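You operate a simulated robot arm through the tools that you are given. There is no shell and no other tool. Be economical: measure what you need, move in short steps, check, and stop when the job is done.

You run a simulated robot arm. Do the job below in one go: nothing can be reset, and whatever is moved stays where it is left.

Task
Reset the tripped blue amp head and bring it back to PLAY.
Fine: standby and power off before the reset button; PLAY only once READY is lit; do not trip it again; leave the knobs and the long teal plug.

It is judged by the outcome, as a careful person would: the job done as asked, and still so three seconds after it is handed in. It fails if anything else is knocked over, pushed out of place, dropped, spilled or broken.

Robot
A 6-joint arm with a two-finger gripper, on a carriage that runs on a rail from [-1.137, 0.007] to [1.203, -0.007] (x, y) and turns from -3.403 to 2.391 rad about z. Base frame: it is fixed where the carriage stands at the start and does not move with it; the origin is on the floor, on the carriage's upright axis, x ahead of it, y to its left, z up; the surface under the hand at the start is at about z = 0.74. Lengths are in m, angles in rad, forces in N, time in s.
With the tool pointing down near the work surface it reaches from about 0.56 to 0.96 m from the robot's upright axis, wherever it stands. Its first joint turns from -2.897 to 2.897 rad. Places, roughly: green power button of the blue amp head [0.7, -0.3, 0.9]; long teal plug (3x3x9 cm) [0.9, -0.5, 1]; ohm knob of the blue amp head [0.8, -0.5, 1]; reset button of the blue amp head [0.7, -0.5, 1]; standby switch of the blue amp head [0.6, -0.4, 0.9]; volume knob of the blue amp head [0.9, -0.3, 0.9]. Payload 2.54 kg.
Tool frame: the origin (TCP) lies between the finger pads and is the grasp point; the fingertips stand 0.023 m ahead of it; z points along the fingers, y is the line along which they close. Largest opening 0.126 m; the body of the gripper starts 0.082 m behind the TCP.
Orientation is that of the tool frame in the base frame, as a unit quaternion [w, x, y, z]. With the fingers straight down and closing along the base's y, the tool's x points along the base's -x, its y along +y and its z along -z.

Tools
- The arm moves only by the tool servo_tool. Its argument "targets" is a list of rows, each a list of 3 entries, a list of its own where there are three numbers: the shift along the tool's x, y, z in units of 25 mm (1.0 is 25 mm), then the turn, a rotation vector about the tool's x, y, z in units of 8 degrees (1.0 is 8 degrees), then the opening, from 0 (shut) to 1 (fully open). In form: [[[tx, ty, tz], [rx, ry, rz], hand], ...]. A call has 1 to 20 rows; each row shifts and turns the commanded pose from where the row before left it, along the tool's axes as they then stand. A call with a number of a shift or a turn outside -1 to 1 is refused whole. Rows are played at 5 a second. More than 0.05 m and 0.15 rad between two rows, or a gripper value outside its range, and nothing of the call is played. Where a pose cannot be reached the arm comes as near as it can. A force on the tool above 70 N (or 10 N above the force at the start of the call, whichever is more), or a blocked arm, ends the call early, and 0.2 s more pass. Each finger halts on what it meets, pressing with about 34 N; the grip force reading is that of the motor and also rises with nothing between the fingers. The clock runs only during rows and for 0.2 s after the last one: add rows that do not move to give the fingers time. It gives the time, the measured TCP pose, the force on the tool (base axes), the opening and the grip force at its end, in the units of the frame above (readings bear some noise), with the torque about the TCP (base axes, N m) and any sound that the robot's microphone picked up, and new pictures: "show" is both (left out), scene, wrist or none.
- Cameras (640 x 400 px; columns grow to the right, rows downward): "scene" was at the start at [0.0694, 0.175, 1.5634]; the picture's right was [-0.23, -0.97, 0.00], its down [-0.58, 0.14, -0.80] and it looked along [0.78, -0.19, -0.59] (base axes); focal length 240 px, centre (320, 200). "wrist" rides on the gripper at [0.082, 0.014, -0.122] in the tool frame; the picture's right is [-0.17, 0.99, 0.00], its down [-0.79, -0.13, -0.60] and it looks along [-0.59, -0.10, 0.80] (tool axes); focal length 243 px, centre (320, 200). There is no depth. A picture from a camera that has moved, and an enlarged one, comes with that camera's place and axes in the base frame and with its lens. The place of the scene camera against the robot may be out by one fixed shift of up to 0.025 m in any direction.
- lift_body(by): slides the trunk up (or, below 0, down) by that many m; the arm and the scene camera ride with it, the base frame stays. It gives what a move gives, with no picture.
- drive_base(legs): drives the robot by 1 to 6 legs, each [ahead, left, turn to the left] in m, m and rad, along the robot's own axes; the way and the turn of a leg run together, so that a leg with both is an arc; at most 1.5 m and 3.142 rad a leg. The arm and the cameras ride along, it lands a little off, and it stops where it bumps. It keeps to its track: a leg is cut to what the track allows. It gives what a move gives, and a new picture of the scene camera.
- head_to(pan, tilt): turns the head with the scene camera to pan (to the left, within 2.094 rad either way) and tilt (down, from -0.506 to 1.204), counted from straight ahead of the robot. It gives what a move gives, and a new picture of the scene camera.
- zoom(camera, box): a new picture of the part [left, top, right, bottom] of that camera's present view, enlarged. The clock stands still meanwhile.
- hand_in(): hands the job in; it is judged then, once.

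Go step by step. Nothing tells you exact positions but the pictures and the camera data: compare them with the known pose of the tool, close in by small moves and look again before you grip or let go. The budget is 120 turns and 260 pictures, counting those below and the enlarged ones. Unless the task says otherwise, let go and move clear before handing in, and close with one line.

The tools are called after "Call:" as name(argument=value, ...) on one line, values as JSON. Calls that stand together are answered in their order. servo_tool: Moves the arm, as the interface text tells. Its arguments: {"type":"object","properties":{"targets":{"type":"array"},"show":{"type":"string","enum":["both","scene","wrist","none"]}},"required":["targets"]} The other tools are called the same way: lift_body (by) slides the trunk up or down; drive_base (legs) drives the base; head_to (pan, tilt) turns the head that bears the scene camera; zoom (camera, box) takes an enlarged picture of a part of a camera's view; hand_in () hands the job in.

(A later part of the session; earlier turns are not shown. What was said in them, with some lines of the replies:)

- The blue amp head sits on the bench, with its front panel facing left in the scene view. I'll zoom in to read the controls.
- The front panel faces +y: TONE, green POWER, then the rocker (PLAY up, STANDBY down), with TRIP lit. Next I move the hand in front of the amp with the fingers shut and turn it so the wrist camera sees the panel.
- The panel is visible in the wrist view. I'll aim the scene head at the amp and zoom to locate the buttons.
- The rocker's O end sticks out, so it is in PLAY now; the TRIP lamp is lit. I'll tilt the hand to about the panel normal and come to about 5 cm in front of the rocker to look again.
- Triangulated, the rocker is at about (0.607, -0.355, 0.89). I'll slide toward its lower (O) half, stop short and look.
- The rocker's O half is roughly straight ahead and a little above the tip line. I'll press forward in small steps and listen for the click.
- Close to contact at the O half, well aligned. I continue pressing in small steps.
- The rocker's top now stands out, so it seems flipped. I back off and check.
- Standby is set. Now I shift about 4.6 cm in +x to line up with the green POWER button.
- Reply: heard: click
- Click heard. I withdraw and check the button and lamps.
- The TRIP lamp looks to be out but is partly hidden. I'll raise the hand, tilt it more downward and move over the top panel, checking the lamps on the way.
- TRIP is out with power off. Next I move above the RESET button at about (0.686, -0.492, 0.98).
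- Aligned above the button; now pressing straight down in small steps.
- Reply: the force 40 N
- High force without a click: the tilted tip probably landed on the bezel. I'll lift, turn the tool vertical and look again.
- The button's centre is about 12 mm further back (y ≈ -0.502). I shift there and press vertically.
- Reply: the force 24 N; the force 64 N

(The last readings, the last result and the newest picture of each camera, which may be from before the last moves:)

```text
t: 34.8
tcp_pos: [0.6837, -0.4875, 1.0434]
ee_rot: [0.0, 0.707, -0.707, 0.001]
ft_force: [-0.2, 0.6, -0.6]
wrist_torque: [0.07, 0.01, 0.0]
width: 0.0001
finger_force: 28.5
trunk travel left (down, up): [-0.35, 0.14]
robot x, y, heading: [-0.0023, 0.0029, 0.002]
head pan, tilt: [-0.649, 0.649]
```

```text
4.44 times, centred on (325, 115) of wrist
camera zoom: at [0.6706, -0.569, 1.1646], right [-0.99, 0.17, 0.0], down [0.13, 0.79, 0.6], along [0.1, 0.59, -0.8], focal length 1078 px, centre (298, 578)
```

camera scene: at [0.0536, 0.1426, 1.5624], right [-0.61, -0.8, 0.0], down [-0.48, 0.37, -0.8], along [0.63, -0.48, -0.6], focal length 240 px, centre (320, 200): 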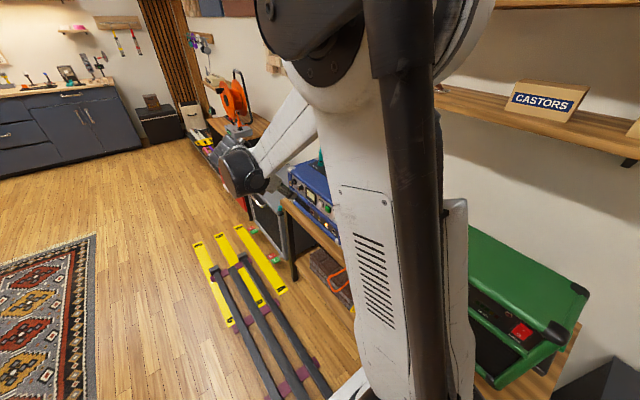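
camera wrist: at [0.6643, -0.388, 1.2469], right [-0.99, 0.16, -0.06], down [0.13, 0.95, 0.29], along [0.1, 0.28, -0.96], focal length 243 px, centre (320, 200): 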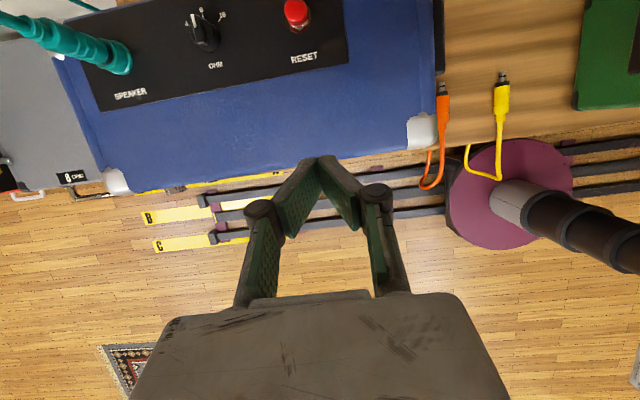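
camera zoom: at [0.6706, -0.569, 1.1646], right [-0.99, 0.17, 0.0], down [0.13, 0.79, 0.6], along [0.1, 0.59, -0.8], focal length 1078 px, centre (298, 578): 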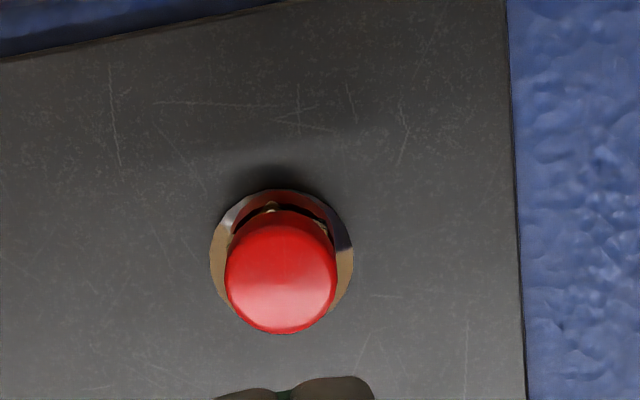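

The cap still stands proud; the blunt 20×24 mm tip appears to bottom on the bezel. I'll tilt the hand about both axes so that a single fingertip corner goes onto the cap.

Call:
servo_tool(targets=[[[0, 0, 0], [1, 0, 0], 0], [[0, 0, 0], [1, 0, 0], 0], [[0, 0, 0], [1, 0, 0], 0], [[0, 0, 0], [0, 1, 0], 0], [[0, 0, 0], [0, 1, 0], 0], [[0, 0, 0], [0, 1, 0], 0], [[-0.03, 0.22, 0.6], [0, 0, 0], 0], [[0, 0.22, 0.2], [0, 0, 0], 0]], show="none")

Call:
zoom(camera="wrist", box=[200, 40, 440, 200])

```text
t: 36.6
tcp_pos: [0.6821, -0.4964, 1.02]
ee_rot: [0.0, -0.646, 0.707, -0.288]
ft_force: [-0.7, -0.9, -0.8]
wrist_torque: [0.03, 0.01, -0.01]
width: 0.0
finger_force: 28.3
trunk travel left (down, up): [-0.35, 0.14]
robot x, y, heading: [-0.0005, -0.0005, -0.004]
head pan, tilt: [-0.649, 0.649]
```

```text
2.50 times, centred on (320, 120) of wrist
camera zoom: at [0.6118, -0.5208, 1.1463], right [-0.87, 0.15, -0.46], down [0.03, 0.97, 0.26], along [0.49, 0.21, -0.85], focal length 606 px, centre (320, 400)
```

zoom: 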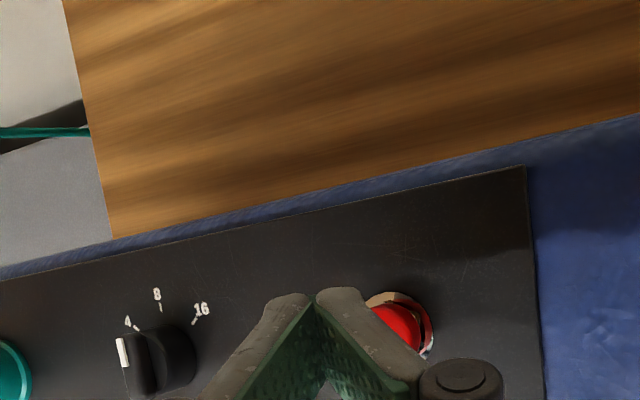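

Call:
servo_tool(targets=[[[0.06, -0.07, 0.06], [0, 0, 0], 0], [[-0.09, 0.1, 0.2], [0, 0, 0], 0], [[-0.09, 0.1, 0.2], [0, 0, 0], 0], [[0, 0, 0], [0, 0, 0], 0]], show="none")

Call:
servo_tool(targets=[[[-0.045, 0.05, 0.1], [0, 0, 0], 0], [[-0.045, 0.05, 0.1], [0, 0, 0], 0], [[0, 0, 0], [0, 0, 0], 0]], show="none")

Call:
zoom(camera="wrist", box=[200, 40, 440, 200])

```text
t: 37.6
tcp_pos: [0.6835, -0.4983, 1.0082]
ee_rot: [0.001, -0.645, 0.708, -0.287]
ft_force: [-0.4, 0.6, -0.6]
wrist_torque: [-0.01, -0.03, 0.01]
width: 0.0
finger_force: 27.9
trunk travel left (down, up): [-0.35, 0.14]
robot x, y, heading: [-0.0008, -0.0005, -0.001]
head pan, tilt: [-0.649, 0.649]
```

```text
t: 38.4
tcp_pos: [0.6837, -0.4992, 1.0016]
ee_rot: [0.0, -0.646, 0.707, -0.288]
ft_force: [0.8, -0.6, 0.8]
wrist_torque: [-0.03, 0.01, 0.01]
width: 0.0
finger_force: 28.2
trunk travel left (down, up): [-0.35, 0.14]
robot x, y, heading: [0.0015, -0.0041, -0.001]
head pan, tilt: [-0.649, 0.649]
```

```text
2.50 times, centred on (320, 120) of wrist
camera zoom: at [0.6126, -0.5234, 1.1286], right [-0.87, 0.15, -0.46], down [0.03, 0.97, 0.26], along [0.49, 0.21, -0.85], focal length 606 px, centre (320, 400)
```

zoom: 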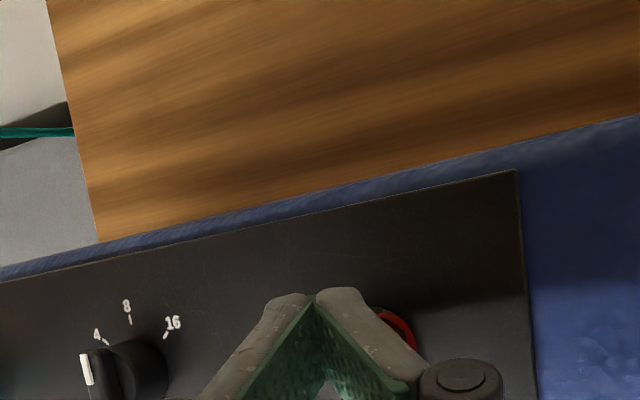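

Call:
servo_tool(targets=[[[-0.045, 0.05, 0.1], [0, 0, 0], 0], [[0, 0, 0], [0, 0, 0], 0]], show="none")

Call:
servo_tool(targets=[[[-0.045, 0.05, 0.1], [0, 0, 0], 0], [[0, 0, 0], [0, 0, 0], 0]], show="none")

Call:
servo_tool(targets=[[[-0.045, 0.05, 0.1], [0, 0, 0], 0], [[0, 0, 0], [0, 0, 0], 0]], show="none")

```text
t: 39.0
tcp_pos: [0.6828, -0.498, 1.0005]
ee_rot: [0.0, -0.646, 0.707, -0.288]
ft_force: [3.1, -2.1, 10.8]
wrist_torque: [-0.03, -0.1, 0.0]
width: 0.0
finger_force: 28.2
trunk travel left (down, up): [-0.35, 0.14]
robot x, y, heading: [-0.0011, 0.0011, -0.004]
head pan, tilt: [-0.649, 0.649]
```

```text
t: 39.6
tcp_pos: [0.6828, -0.4974, 0.9995]
ee_rot: [0.001, -0.646, 0.706, -0.29]
ft_force: [9.6, -7.0, 40.2]
wrist_torque: [-0.12, -0.3, -0.02]
width: 0.0001
finger_force: 28.6
trunk travel left (down, up): [-0.35, 0.14]
robot x, y, heading: [0.0023, 0.0005, 0.0]
head pan, tilt: [-0.649, 0.649]
```

```text
t: 40.1
tcp_pos: [0.6815, -0.4977, 0.9994]
ee_rot: [0.002, -0.646, 0.706, -0.292]
ft_force: [-7.5, 5.5, 40.1]
wrist_torque: [0.19, 0.14, 0.02]
width: 0.0
finger_force: 28.2
trunk travel left (down, up): [-0.35, 0.14]
robot x, y, heading: [-0.0004, 0.0026, -0.0]
head pan, tilt: [-0.649, 0.649]
stopped in row 2: the force on the tool passed its limit at 71 N (the readings are from after the stop); the commanded pose is now the measured one
```

The contact torque shows I was on the cap, and it bottomed out firmly at z≈0.972, so the reset seems pressed fully. I lift off and look at the cap.

Call:
servo_tool(targets=[[[0.18, -0.2, -0.42], [0, 0, 0], 0], [[0.37, -0.41, -0.83], [0, 0, 0], 0], [[0, 0, 0], [0, -1, 0], 0], [[0, 0, 0], [0, -1, 0], 0], [[0, 0, 0], [0, -1, 0], 0], [[0, 0, 0], [-1, 0, 0], 0], [[0, 0, 0], [-1, 0, 0], 0], [[-1, 0, 0], [-1, 0, 0], 0]], show="none")

Call:
zoom(camera="wrist", box=[260, 40, 380, 160])

```text
t: 41.9
tcp_pos: [0.6838, -0.4747, 1.0331]
ee_rot: [-0.001, -0.707, 0.707, -0.002]
ft_force: [0.6, -0.1, 0.4]
wrist_torque: [-0.02, -0.02, 0.0]
width: 0.0001
finger_force: 28.4
trunk travel left (down, up): [-0.35, 0.14]
robot x, y, heading: [-0.0008, 0.0003, -0.001]
head pan, tilt: [-0.649, 0.649]
```

```text
3.33 times, centred on (320, 100) of wrist
camera zoom: at [0.6705, -0.5559, 1.1545], right [-0.99, 0.17, 0.0], down [0.13, 0.79, 0.6], along [0.1, 0.59, -0.8], focal length 809 px, centre (320, 533)
```

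zoom: 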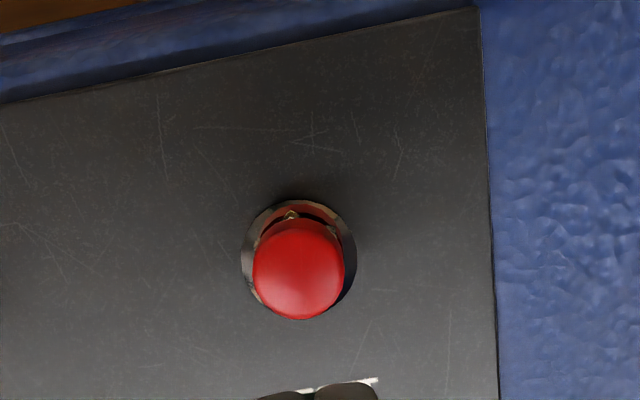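

The cap is intact. I return to in front of the panel, with the hand again about along the panel normal, to switch POWER on.

Call:
servo_tool(targets=[[[0, 0, -0.93], [0, 0, 0], 0], [[0, 0, -0.93], [0, 0, 0], 0], [[0, 0, -0.93], [0, 0, 0], 0], [[-1, 0, 0], [0, 0, 0], 0], [[-1, 0, 0], [0, 0, 0], 0], [[-1, 0, 0], [0, 0, 0], 0], [[-1, 0, 0], [0, 0, 0], 0], [[-1, 0, 0], [0, 0, 0], 0], [[-1, 0, 0], [0, 0, 0], 0], [[-1, 0, 0], [0, 0, 0], 0], [[-1, 0, 0], [0, 0, 0], 0], [[-1, 0, 0], [0, 0, 0], 0], [[-1, 0, 0], [0, 0, 0], 0], [[-1, 0, 0], [0, 0, 0], 0], [[-1, 0, 0], [0, 0, 0], 0]], show="none")

Call:
servo_tool(targets=[[[0, 0, 0], [0, 1, 0], 0], [[0, 0, 0], [0, 1, 0], 0], [[0, 0, 0], [0, 1, 0], 0], [[0, 0, 0], [0, 1, 0], 0], [[0, 0, 0], [0, 1, 0], 0], [[0, 0, 0], [0, 1, 0], 0], [[0, 0, 0], [0, 1, 0], 0], [[0, 0, 0], [0, 0.5, 0], 0], [[-0.604, 0.207, 0.887], [0, 0, 0], 0], [[-0.604, 0.207, 0.887], [0, 0, 0], 0], [[-0.604, 0.207, 0.887], [0, 0, 0], 0], [[-0.604, 0.207, 0.887], [0, 0, 0], 0], [[-0.604, 0.207, 0.887], [0, 0, 0], 0], [[-0.604, 0.207, 0.887], [0, 0, 0], 0]], show="none")

Call:
zoom(camera="wrist", box=[200, 20, 400, 200])

```text
t: 45.1
tcp_pos: [0.6837, -0.1726, 1.1016]
ee_rot: [0.0, 0.708, -0.706, 0.002]
ft_force: [-1.3, 0.4, -0.6]
wrist_torque: [0.02, 0.0, 0.01]
width: 0.0
finger_force: 28.8
trunk travel left (down, up): [-0.35, 0.14]
robot x, y, heading: [-0.0002, -0.0016, -0.002]
head pan, tilt: [-0.649, 0.649]
```

```text
t: 48.1
tcp_pos: [0.6518, -0.2461, 0.9565]
ee_rot: [-0.354, -0.611, 0.612, -0.356]
ft_force: [-0.2, -0.3, 0.6]
wrist_torque: [-0.03, 0.0, 0.0]
width: 0.0
finger_force: 28.5
trunk travel left (down, up): [-0.35, 0.14]
robot x, y, heading: [0.0009, 0.0009, 0.002]
head pan, tilt: [-0.649, 0.649]
```

```text
2.22 times, centred on (300, 110) of wrist
camera zoom: at [0.6386, -0.1788, 1.087], right [-0.99, 0.08, -0.15], down [0.13, 0.91, -0.39], along [0.1, -0.4, -0.91], focal length 539 px, centre (364, 400)
```

zoom: 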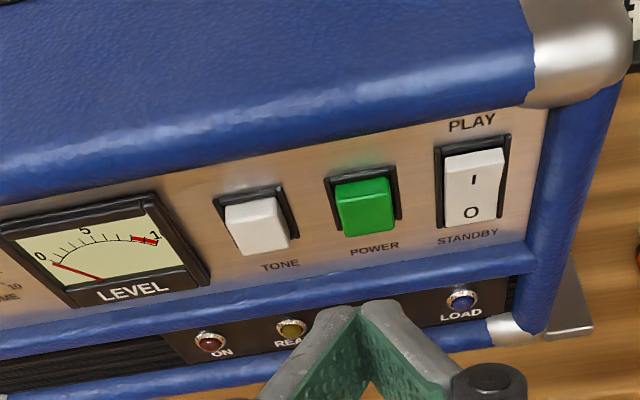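

Call:
servo_tool(targets=[[[0, 0, 0.9], [0, 0, 0], 0], [[0, 0, 0.9], [0, 0, 0], 0], [[0, 0, 0.9], [0, 0, 0], 0], [[0, 0, 0.5], [0, 0, 0], 0], [[0, 0, 0], [0, 0, 0], 0]], show="none")

Call:
zoom(camera="wrist", box=[220, 40, 400, 200])

```text
t: 49.3
tcp_pos: [0.6524, -0.3132, 0.9171]
ee_rot: [-0.353, -0.611, 0.613, -0.355]
ft_force: [-0.3, -0.1, 0.2]
wrist_torque: [0.01, 0.03, 0.0]
width: 0.0002
finger_force: 28.3
trunk travel left (down, up): [-0.35, 0.14]
robot x, y, heading: [-0.0029, 0.0016, 0.005]
head pan, tilt: [-0.649, 0.649]
```

```text
2.50 times, centred on (310, 120) of wrist
camera zoom: at [0.6389, -0.2483, 1.0477], right [-0.99, 0.08, -0.15], down [0.13, 0.91, -0.39], along [0.1, -0.4, -0.91], focal length 606 px, centre (345, 400)
```

zoom: 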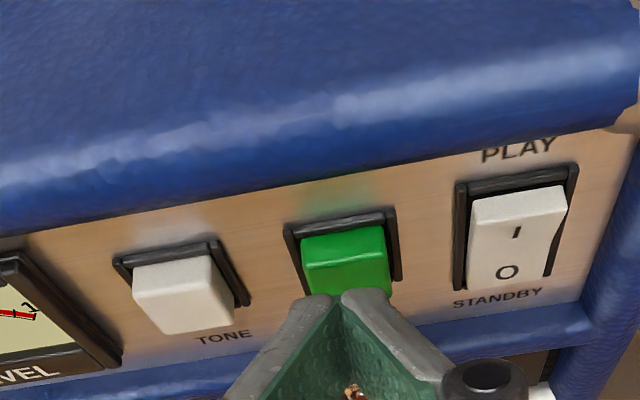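

Call:
servo_tool(targets=[[[0, 0, 0.15], [0, 0, 0], 0], [[0, 0, 0.15], [0, 0, 0], 0], [[0, 0, 0.15], [0, 0, 0], 0], [[0, 0, 0.12], [0, 0, 0], 0], [[0, 0, 0.12], [0, 0, 0], 0], [[0, 0, 0], [0, 0, 0], 0]], show="none")

```text
t: 50.7
tcp_pos: [0.6536, -0.3285, 0.9079]
ee_rot: [-0.353, -0.612, 0.612, -0.356]
ft_force: [0.8, 2.6, 1.1]
wrist_torque: [0.0, 0.02, 0.04]
width: 0.006
finger_force: 28.5
trunk travel left (down, up): [-0.35, 0.14]
robot x, y, heading: [-0.0012, 0.0013, -0.002]
head pan, tilt: [-0.649, 0.649]
heard: click
```

Click heard. I withdraw and check the lamps.

Call:
servo_tool(targets=[[[0, 0, -0.5], [0, 0, 0], 0], [[0, 0, -0.9], [0, 0, 0], 0], [[0, 0, -1], [0, 0, 0], 0], [[0, 0, -1], [0, 0, 0], 0], [[-0.6, 0, -0.5], [0, 0, 0], 0], [[-0.6, 0, 0], [0, 0, 0], 0]], show="none")

Call:
zoom(camera="wrist", box=[200, 20, 400, 200])

```text
t: 52.1
tcp_pos: [0.6523, -0.229, 0.931]
ee_rot: [0.353, 0.612, -0.612, 0.356]
ft_force: [0.4, 0.1, -0.1]
wrist_torque: [-0.01, -0.01, 0.01]
width: 0.0
finger_force: 28.0
trunk travel left (down, up): [-0.35, 0.14]
robot x, y, heading: [0.0016, 0.0014, -0.003]
head pan, tilt: [-0.649, 0.649]
```

```text
2.22 times, centred on (300, 110) of wrist
camera zoom: at [0.6388, -0.163, 1.0627], right [-0.99, 0.08, -0.15], down [0.13, 0.91, -0.39], along [0.1, -0.4, -0.91], focal length 539 px, centre (364, 400)
```

zoom: 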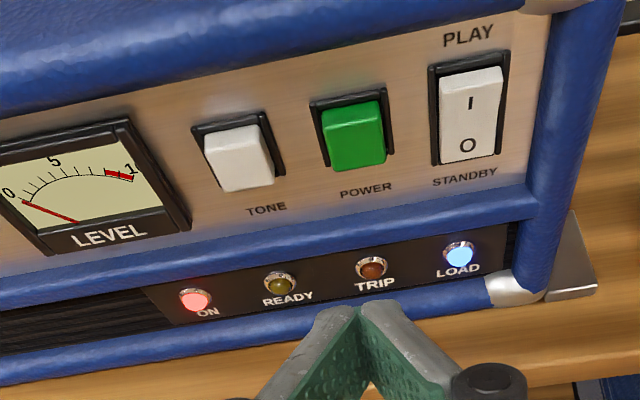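

ON and LOAD are lit and TRIP stays out, so the reset took. I wait for READY.

Call:
servo_tool(targets=[[[0, 0, 0], [0, 0, 0], 0], [[0, 0, 0], [0, 0, 0], 0], [[0, 0, 0], [0, 0, 0], 0], [[0, 0, 0], [0, 0, 0], 0], [[0, 0, 0], [0, 0, 0], 0], [[0, 0, 0], [0, 0, 0], 0], [[0, 0, 0], [0, 0, 0], 0], [[0, 0, 0], [0, 0, 0], 0], [[0, 0, 0], [0, 0, 0], 0], [[0, 0, 0], [0, 0, 0], 0], [[0, 0, 0], [0, 0, 0], 0], [[0, 0, 0], [0, 0, 0], 0], [[0, 0, 0], [0, 0, 0], 0], [[0, 0, 0], [0, 0, 0], 0], [[0, 0, 0], [0, 0, 0], 0], [[0, 0, 0], [0, 0, 0], 0], [[0, 0, 0], [0, 0, 0], 0], [[0, 0, 0], [0, 0, 0], 0], [[0, 0, 0], [0, 0, 0], 0], [[0, 0, 0], [0, 0, 0], 0]], show="none")

Call:
zoom(camera="wrist", box=[200, 20, 400, 200])

```text
t: 56.3
tcp_pos: [0.6523, -0.2289, 0.9295]
ee_rot: [-0.353, -0.611, 0.612, -0.357]
ft_force: [0.7, 0.4, -0.1]
wrist_torque: [0.0, 0.0, 0.03]
width: 0.0
finger_force: 28.4
trunk travel left (down, up): [-0.35, 0.14]
robot x, y, heading: [0.0032, 0.0019, -0.0]
head pan, tilt: [-0.649, 0.649]
```

```text
2.22 times, centred on (300, 110) of wrist
camera zoom: at [0.6389, -0.1631, 1.0627], right [-0.99, 0.08, -0.15], down [0.13, 0.91, -0.39], along [0.1, -0.4, -0.91], focal length 539 px, centre (364, 400)
```

zoom: 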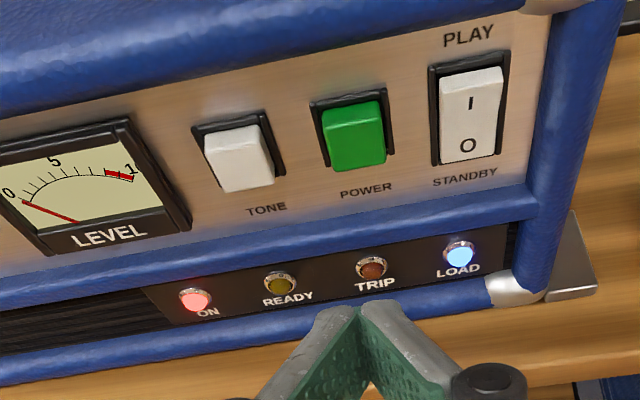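

READY is not lit yet; I keep waiting.

Call:
servo_tool(targets=[[[0, 0, 0], [0, 0, 0], 0], [[0, 0, 0], [0, 0, 0], 0], [[0, 0, 0], [0, 0, 0], 0], [[0, 0, 0], [0, 0, 0], 0], [[0, 0, 0], [0, 0, 0], 0], [[0, 0, 0], [0, 0, 0], 0], [[0, 0, 0], [0, 0, 0], 0], [[0, 0, 0], [0, 0, 0], 0], [[0, 0, 0], [0, 0, 0], 0], [[0, 0, 0], [0, 0, 0], 0], [[0, 0, 0], [0, 0, 0], 0], [[0, 0, 0], [0, 0, 0], 0], [[0, 0, 0], [0, 0, 0], 0], [[0, 0, 0], [0, 0, 0], 0], [[0, 0, 0], [0, 0, 0], 0], [[0, 0, 0], [0, 0, 0], 0], [[0, 0, 0], [0, 0, 0], 0], [[0, 0, 0], [0, 0, 0], 0], [[0, 0, 0], [0, 0, 0], 0], [[0, 0, 0], [0, 0, 0], 0]], show="none")

Call:
servo_tool(targets=[[[0, 0, 0], [0, 0, 0], 0], [[0, 0, 0], [0, 0, 0], 0], [[0, 0, 0], [0, 0, 0], 0], [[0, 0, 0], [0, 0, 0], 0], [[0, 0, 0], [0, 0, 0], 0], [[0, 0, 0], [0, 0, 0], 0], [[0, 0, 0], [0, 0, 0], 0], [[0, 0, 0], [0, 0, 0], 0], [[0, 0, 0], [0, 0, 0], 0], [[0, 0, 0], [0, 0, 0], 0], [[0, 0, 0], [0, 0, 0], 0], [[0, 0, 0], [0, 0, 0], 0], [[0, 0, 0], [0, 0, 0], 0], [[0, 0, 0], [0, 0, 0], 0], [[0, 0, 0], [0, 0, 0], 0], [[0, 0, 0], [0, 0, 0], 0], [[0, 0, 0], [0, 0, 0], 0], [[0, 0, 0], [0, 0, 0], 0], [[0, 0, 0], [0, 0, 0], 0], [[0, 0, 0], [0, 0, 0], 0]], show="none")

Call:
zoom(camera="wrist", box=[200, 20, 400, 200])

```text
t: 60.5
tcp_pos: [0.6518, -0.2274, 0.9319]
ee_rot: [-0.354, -0.611, 0.612, -0.356]
ft_force: [-0.3, 0.4, 0.2]
wrist_torque: [-0.01, 0.01, 0.01]
width: 0.0
finger_force: 28.7
trunk travel left (down, up): [-0.35, 0.14]
robot x, y, heading: [-0.0004, -0.0016, -0.001]
head pan, tilt: [-0.649, 0.649]
```

```text
t: 64.7
tcp_pos: [0.6532, -0.2292, 0.9308]
ee_rot: [-0.354, -0.611, 0.612, -0.356]
ft_force: [-0.4, -0.7, -0.9]
wrist_torque: [-0.02, -0.01, 0.0]
width: 0.0
finger_force: 28.9
trunk travel left (down, up): [-0.35, 0.14]
robot x, y, heading: [-0.0021, -0.0009, -0.002]
head pan, tilt: [-0.649, 0.649]
```

```text
2.22 times, centred on (300, 110) of wrist
camera zoom: at [0.6389, -0.1631, 1.0627], right [-0.99, 0.08, -0.15], down [0.13, 0.91, -0.39], along [0.1, -0.4, -0.91], focal length 539 px, centre (364, 400)
```

zoom: 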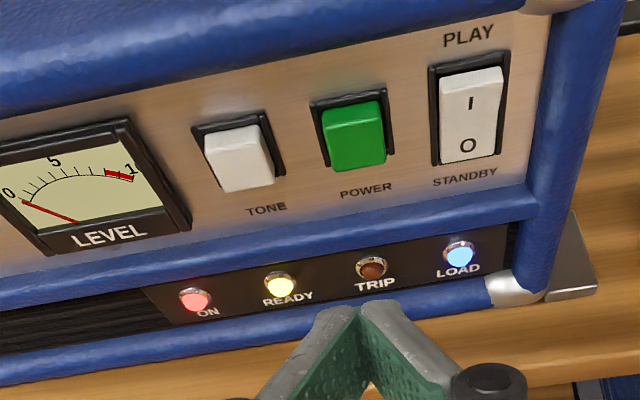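

READY is lit. I now line up with the upper (I / PLAY) half of the rocker.

Call:
servo_tool(targets=[[[0.79, 0.95, 0], [0, 0, 0], 0], [[0.79, 0.95, 0], [0, 0, 0], 0], [[0, 0, 1], [0, 0, 0], 0], [[0, 0, 1], [0, 0, 0], 0], [[0, 0, 0.4], [0, 0, 0], 0]], show="none")

Call:
zoom(camera="wrist", box=[220, 40, 400, 200])

```text
t: 65.9
tcp_pos: [0.605, -0.3017, 0.9349]
ee_rot: [-0.354, -0.611, 0.612, -0.356]
ft_force: [0.5, 0.5, 0.5]
wrist_torque: [-0.03, -0.02, 0.01]
width: 0.0
finger_force: 28.4
trunk travel left (down, up): [-0.35, 0.14]
robot x, y, heading: [-0.0021, 0.0007, -0.0]
head pan, tilt: [-0.649, 0.649]
```

```text
2.50 times, centred on (310, 120) of wrist
camera zoom: at [0.5912, -0.2355, 1.0658], right [-0.99, 0.08, -0.15], down [0.13, 0.91, -0.39], along [0.1, -0.4, -0.91], focal length 606 px, centre (345, 400)
```

zoom: 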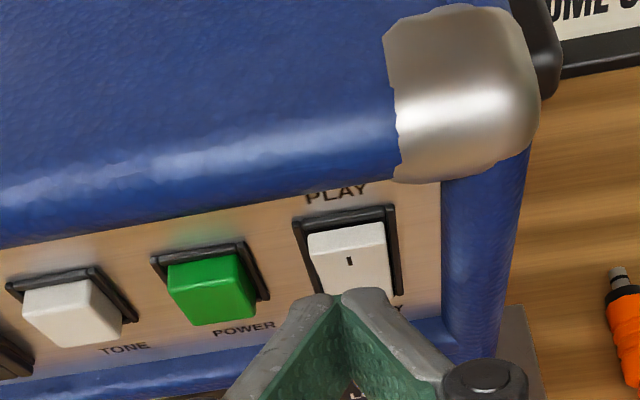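

Call:
servo_tool(targets=[[[0, 0, 0.35], [0, 0, 0], 0], [[0, 0, 0.3], [0, 0, 0], 0], [[0, 0, 0.2], [0, 0, 0], 0], [[0, 0, 0], [0, 0, 0], 0]], show="none")

Call:
zoom(camera="wrist", box=[220, 40, 400, 200])

```text
t: 66.9
tcp_pos: [0.6042, -0.3204, 0.9247]
ee_rot: [-0.353, -0.612, 0.613, -0.355]
ft_force: [-0.1, 0.5, -0.1]
wrist_torque: [0.0, -0.03, 0.01]
width: 0.0
finger_force: 28.2
trunk travel left (down, up): [-0.35, 0.14]
robot x, y, heading: [-0.0012, -0.0036, 0.0]
head pan, tilt: [-0.649, 0.649]
```

```text
2.50 times, centred on (310, 120) of wrist
camera zoom: at [0.592, -0.2541, 1.0557], right [-0.99, 0.08, -0.15], down [0.13, 0.91, -0.39], along [0.1, -0.4, -0.91], focal length 606 px, centre (345, 400)
```

zoom: 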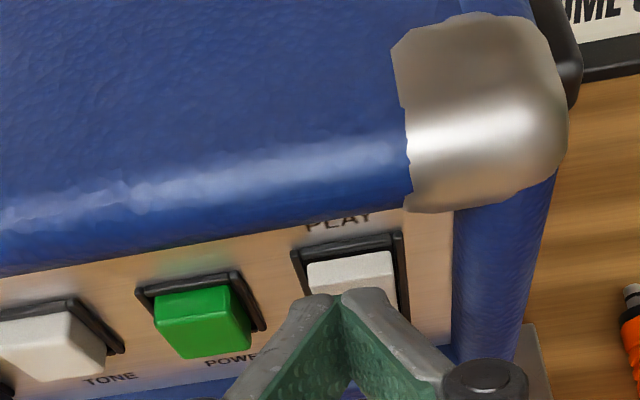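

Call:
servo_tool(targets=[[[0, 0, 0.15], [0, 0, 0], 0], [[0, 0, 0.15], [0, 0, 0], 0], [[0, 0, 0.1], [0, 0, 0], 0], [[0, 0, 0], [0, 0, 0], 0]], show="none")

Call:
servo_tool(targets=[[[0, 0, 0.1], [0, 0, 0], 0], [[0, 0, 0.1], [0, 0, 0], 0], [[0, 0, 0], [0, 0, 0], 0]], show="none")

Call:
zoom(camera="wrist", box=[220, 40, 400, 200])

```text
t: 67.9
tcp_pos: [0.6049, -0.3282, 0.9191]
ee_rot: [-0.354, -0.611, 0.612, -0.356]
ft_force: [1.3, 0.9, 0.7]
wrist_torque: [-0.03, 0.01, 0.02]
width: 0.0001
finger_force: 28.5
trunk travel left (down, up): [-0.35, 0.14]
robot x, y, heading: [-0.0034, 0.002, 0.0]
head pan, tilt: [-0.649, 0.649]
```

```text
t: 68.7
tcp_pos: [0.6057, -0.331, 0.9168]
ee_rot: [-0.353, -0.612, 0.612, -0.356]
ft_force: [-0.3, 7.2, 3.3]
wrist_torque: [-0.08, 0.04, 0.04]
width: 0.0062
finger_force: 28.3
trunk travel left (down, up): [-0.35, 0.14]
robot x, y, heading: [0.0003, 0.003, 0.002]
head pan, tilt: [-0.649, 0.649]
```

```text
2.50 times, centred on (310, 120) of wrist
camera zoom: at [0.5924, -0.2664, 1.0487], right [-0.99, 0.08, -0.15], down [0.13, 0.91, -0.39], along [0.1, -0.4, -0.91], focal length 606 px, centre (345, 400)
```

zoom: 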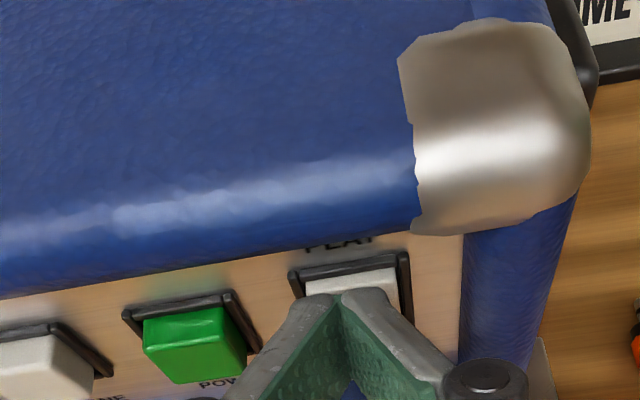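

Call:
servo_tool(targets=[[[0, 0, 0.12], [0, 0, 0], 0], [[0, 0, 0.08], [0, 0, 0], 0], [[0, 0, 0], [0, 0, 0], 0]], show="none")

Call:
zoom(camera="wrist", box=[220, 40, 400, 200])

```text
t: 69.5
tcp_pos: [0.6061, -0.3323, 0.9172]
ee_rot: [0.354, 0.611, -0.611, 0.357]
ft_force: [-0.8, 38.3, 28.5]
wrist_torque: [-0.67, -0.04, 0.05]
width: 0.0062
finger_force: 28.3
trunk travel left (down, up): [-0.35, 0.14]
robot x, y, heading: [-0.002, -0.0009, 0.004]
head pan, tilt: [-0.649, 0.649]
```

```text
2.50 times, centred on (310, 120) of wrist
camera zoom: at [0.5921, -0.2668, 1.0478], right [-0.99, 0.08, -0.15], down [0.13, 0.91, -0.39], along [0.1, -0.41, -0.91], focal length 606 px, centre (345, 400)
```

zoom: 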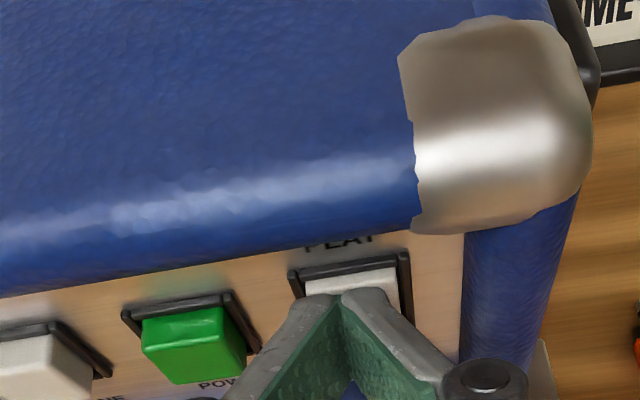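

Call:
servo_tool(targets=[[[0, 0, -0.5], [0, 0, 0], 0], [[0, 0, -0.8], [0, 0, 0], 0], [[0, 0, -0.8], [0, 0, 0], 0], [[-1, 0, -0.3], [0, 0, 0], 0]], show="none")

Call:
zoom(camera="wrist", box=[200, 20, 400, 200])

```text
t: 70.5
tcp_pos: [0.606, -0.2719, 0.9232]
ee_rot: [-0.353, -0.611, 0.613, -0.356]
ft_force: [0.4, 0.8, -0.1]
wrist_torque: [0.0, -0.01, 0.04]
width: 0.0001
finger_force: 28.3
trunk travel left (down, up): [-0.35, 0.14]
robot x, y, heading: [-0.0005, -0.0028, 0.004]
head pan, tilt: [-0.649, 0.649]
```

```text
2.22 times, centred on (300, 110) of wrist
camera zoom: at [0.5929, -0.2071, 1.0542], right [-0.99, 0.08, -0.15], down [0.13, 0.91, -0.39], along [0.1, -0.4, -0.91], focal length 539 px, centre (364, 400)
```

zoom: 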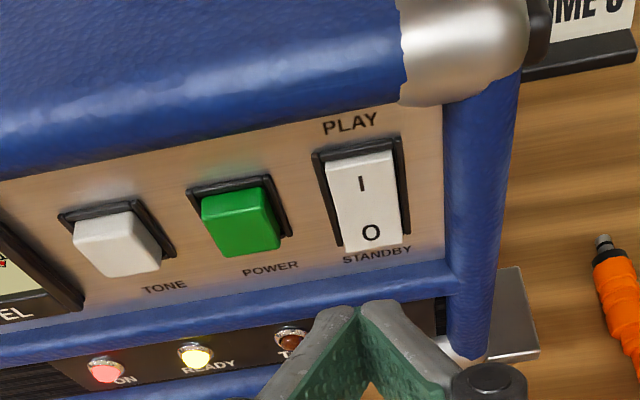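

Call:
servo_tool(targets=[[[-0.2, 0, -1], [0, 0, 0], 0], [[-0.6, 0, -1], [0, 0, 0], 0], [[-0.6, -0.6, -0.4], [0, 0, 0], 0]], show="none")

Call:
zoom(camera="wrist", box=[210, 20, 390, 180])

```text
t: 71.3
tcp_pos: [0.6191, -0.1994, 0.9225]
ee_rot: [-0.353, -0.611, 0.612, -0.356]
ft_force: [0.2, 0.0, 0.6]
wrist_torque: [-0.03, -0.04, 0.01]
width: 0.0001
finger_force: 28.5
trunk travel left (down, up): [-0.35, 0.14]
robot x, y, heading: [-0.0016, 0.0011, -0.001]
head pan, tilt: [-0.649, 0.649]
```

```text
2.50 times, centred on (300, 100) of wrist
camera zoom: at [0.6058, -0.1352, 1.0535], right [-0.99, 0.08, -0.15], down [0.13, 0.91, -0.39], along [0.1, -0.4, -0.91], focal length 606 px, centre (370, 450)
```

zoom: 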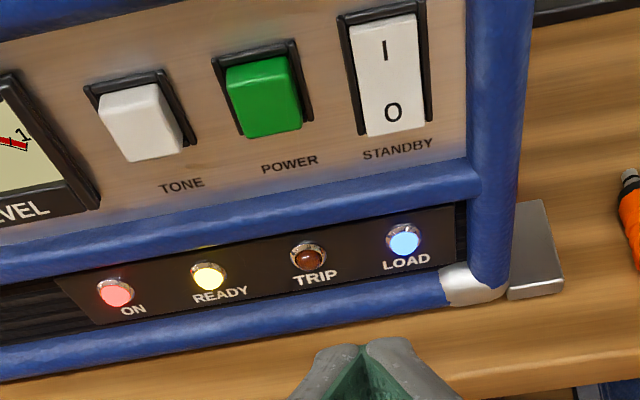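

Call:
servo_tool(targets=[[[0, 0, 0], [0, -1, 0], 0], [[0, 0, 0], [0, -1, 0], 0], [[0, 0, 0], [0, -0.5, 0], 0], [[0.445, 0.1, -0.948], [0, 0, 0], 0], [[0.445, 0.1, -0.948], [0, 0, 0], 0], [[0.445, 0.1, -0.948], [0, 0, 0], 0], [[0.445, 0.1, -0.948], [0, 0, 0], 0], [[0.445, 0.1, -0.948], [0, 0, 0], 0], [[0.445, 0.1, -0.948], [0, 0, 0], 0], [[0.445, 0.1, -0.948], [0, 0, 0], 0]], show="wrist")

Call:
zoom(camera="wrist", box=[210, 40, 360, 130])

```text
t: 73.5
tcp_pos: [0.603, -0.1551, 1.101]
ee_rot: [-0.242, -0.664, 0.664, -0.245]
ft_force: [0.2, 1.0, -1.0]
wrist_torque: [-0.02, 0.0, -0.01]
width: 0.0
finger_force: 27.8
trunk travel left (down, up): [-0.35, 0.14]
robot x, y, heading: [-0.0007, 0.0022, 0.003]
head pan, tilt: [-0.649, 0.649]
camera wrist: at [0.5894, -0.1382, 1.2463], right [-0.99, 0.13, -0.11], down [0.13, 0.99, -0.05], along [0.1, -0.07, -0.99], focal length 243 px, centre (320, 200)
```

wrist: 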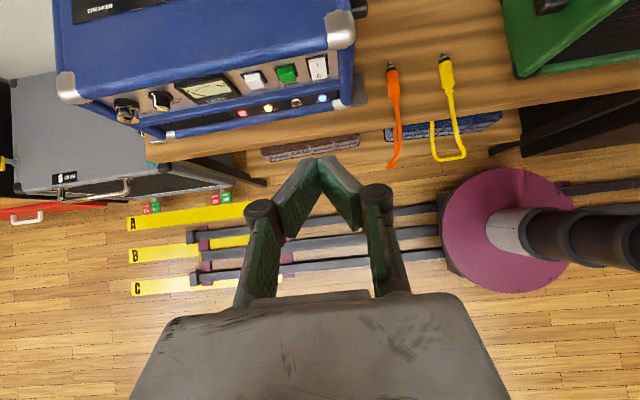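

```text
4.27 times, centred on (285, 85) of wrist
camera zoom: at [0.5894, -0.1382, 1.2463], right [-0.99, 0.13, -0.11], down [0.13, 0.99, -0.05], along [0.1, -0.07, -0.99], focal length 1035 px, centre (469, 691)
```

zoom: 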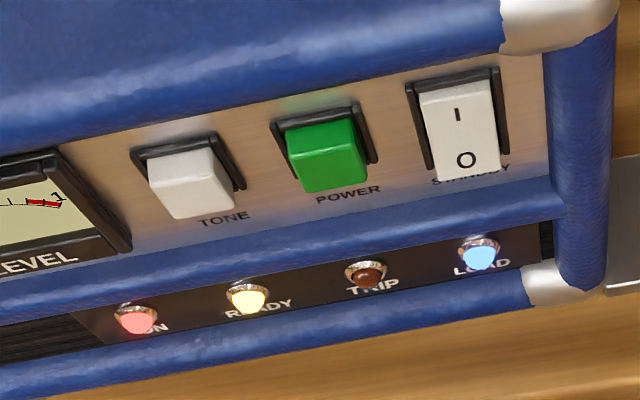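

The rocker looks as it did at the start, in PLAY, and TRIP is out. I wait a few seconds to see that it stays so.

Call:
servo_tool(targets=[[[0, 0, 0], [0, 0, 0], 0], [[0, 0, 0], [0, 0, 0], 0], [[0, 0, 0], [0, 0, 0], 0], [[0, 0, 0], [0, 0, 0], 0], [[0, 0, 0], [0, 0, 0], 0], [[0, 0, 0], [0, 0, 0], 0], [[0, 0, 0], [0, 0, 0], 0], [[0, 0, 0], [0, 0, 0], 0], [[0, 0, 0], [0, 0, 0], 0], [[0, 0, 0], [0, 0, 0], 0], [[0, 0, 0], [0, 0, 0], 0], [[0, 0, 0], [0, 0, 0], 0], [[0, 0, 0], [0, 0, 0], 0], [[0, 0, 0], [0, 0, 0], 0], [[0, 0, 0], [0, 0, 0], 0], [[0, 0, 0], [0, 0, 0], 0], [[0, 0, 0], [0, 0, 0], 0], [[0, 0, 0], [0, 0, 0], 0]], show="none")

Call:
zoom(camera="wrist", box=[100, 40, 360, 150])

```text
t: 77.3
tcp_pos: [0.6036, -0.1558, 1.0997]
ee_rot: [0.241, 0.664, -0.664, 0.245]
ft_force: [-0.1, 0.5, -0.7]
wrist_torque: [-0.02, -0.01, 0.0]
width: 0.0
finger_force: 27.6
trunk travel left (down, up): [-0.35, 0.14]
robot x, y, heading: [-0.0027, -0.0014, -0.004]
head pan, tilt: [-0.649, 0.649]
```

```text
2.46 times, centred on (230, 95) of wrist
camera zoom: at [0.5897, -0.1382, 1.2459], right [-0.99, 0.13, -0.11], down [0.13, 0.99, -0.05], along [0.1, -0.07, -0.99], focal length 597 px, centre (542, 458)
```

zoom: 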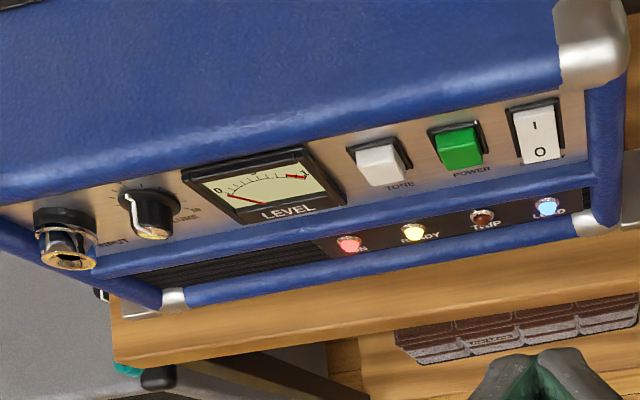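

The amp is stable: ON, READY and LOAD lit, TRIP out, rocker in PLAY, and the hand is clear. Handing in.

Call:
hand_in()

```text
The job is handed in.
```

The blue amp head is reset and back in PLAY: ON, READY and LOAD are lit, TRIP is out, and it held steady for several seconds before I handed in. I went to standby and power off before the reset, switched to PLAY only after READY lit, and did not touch the knobs or the teal plug.
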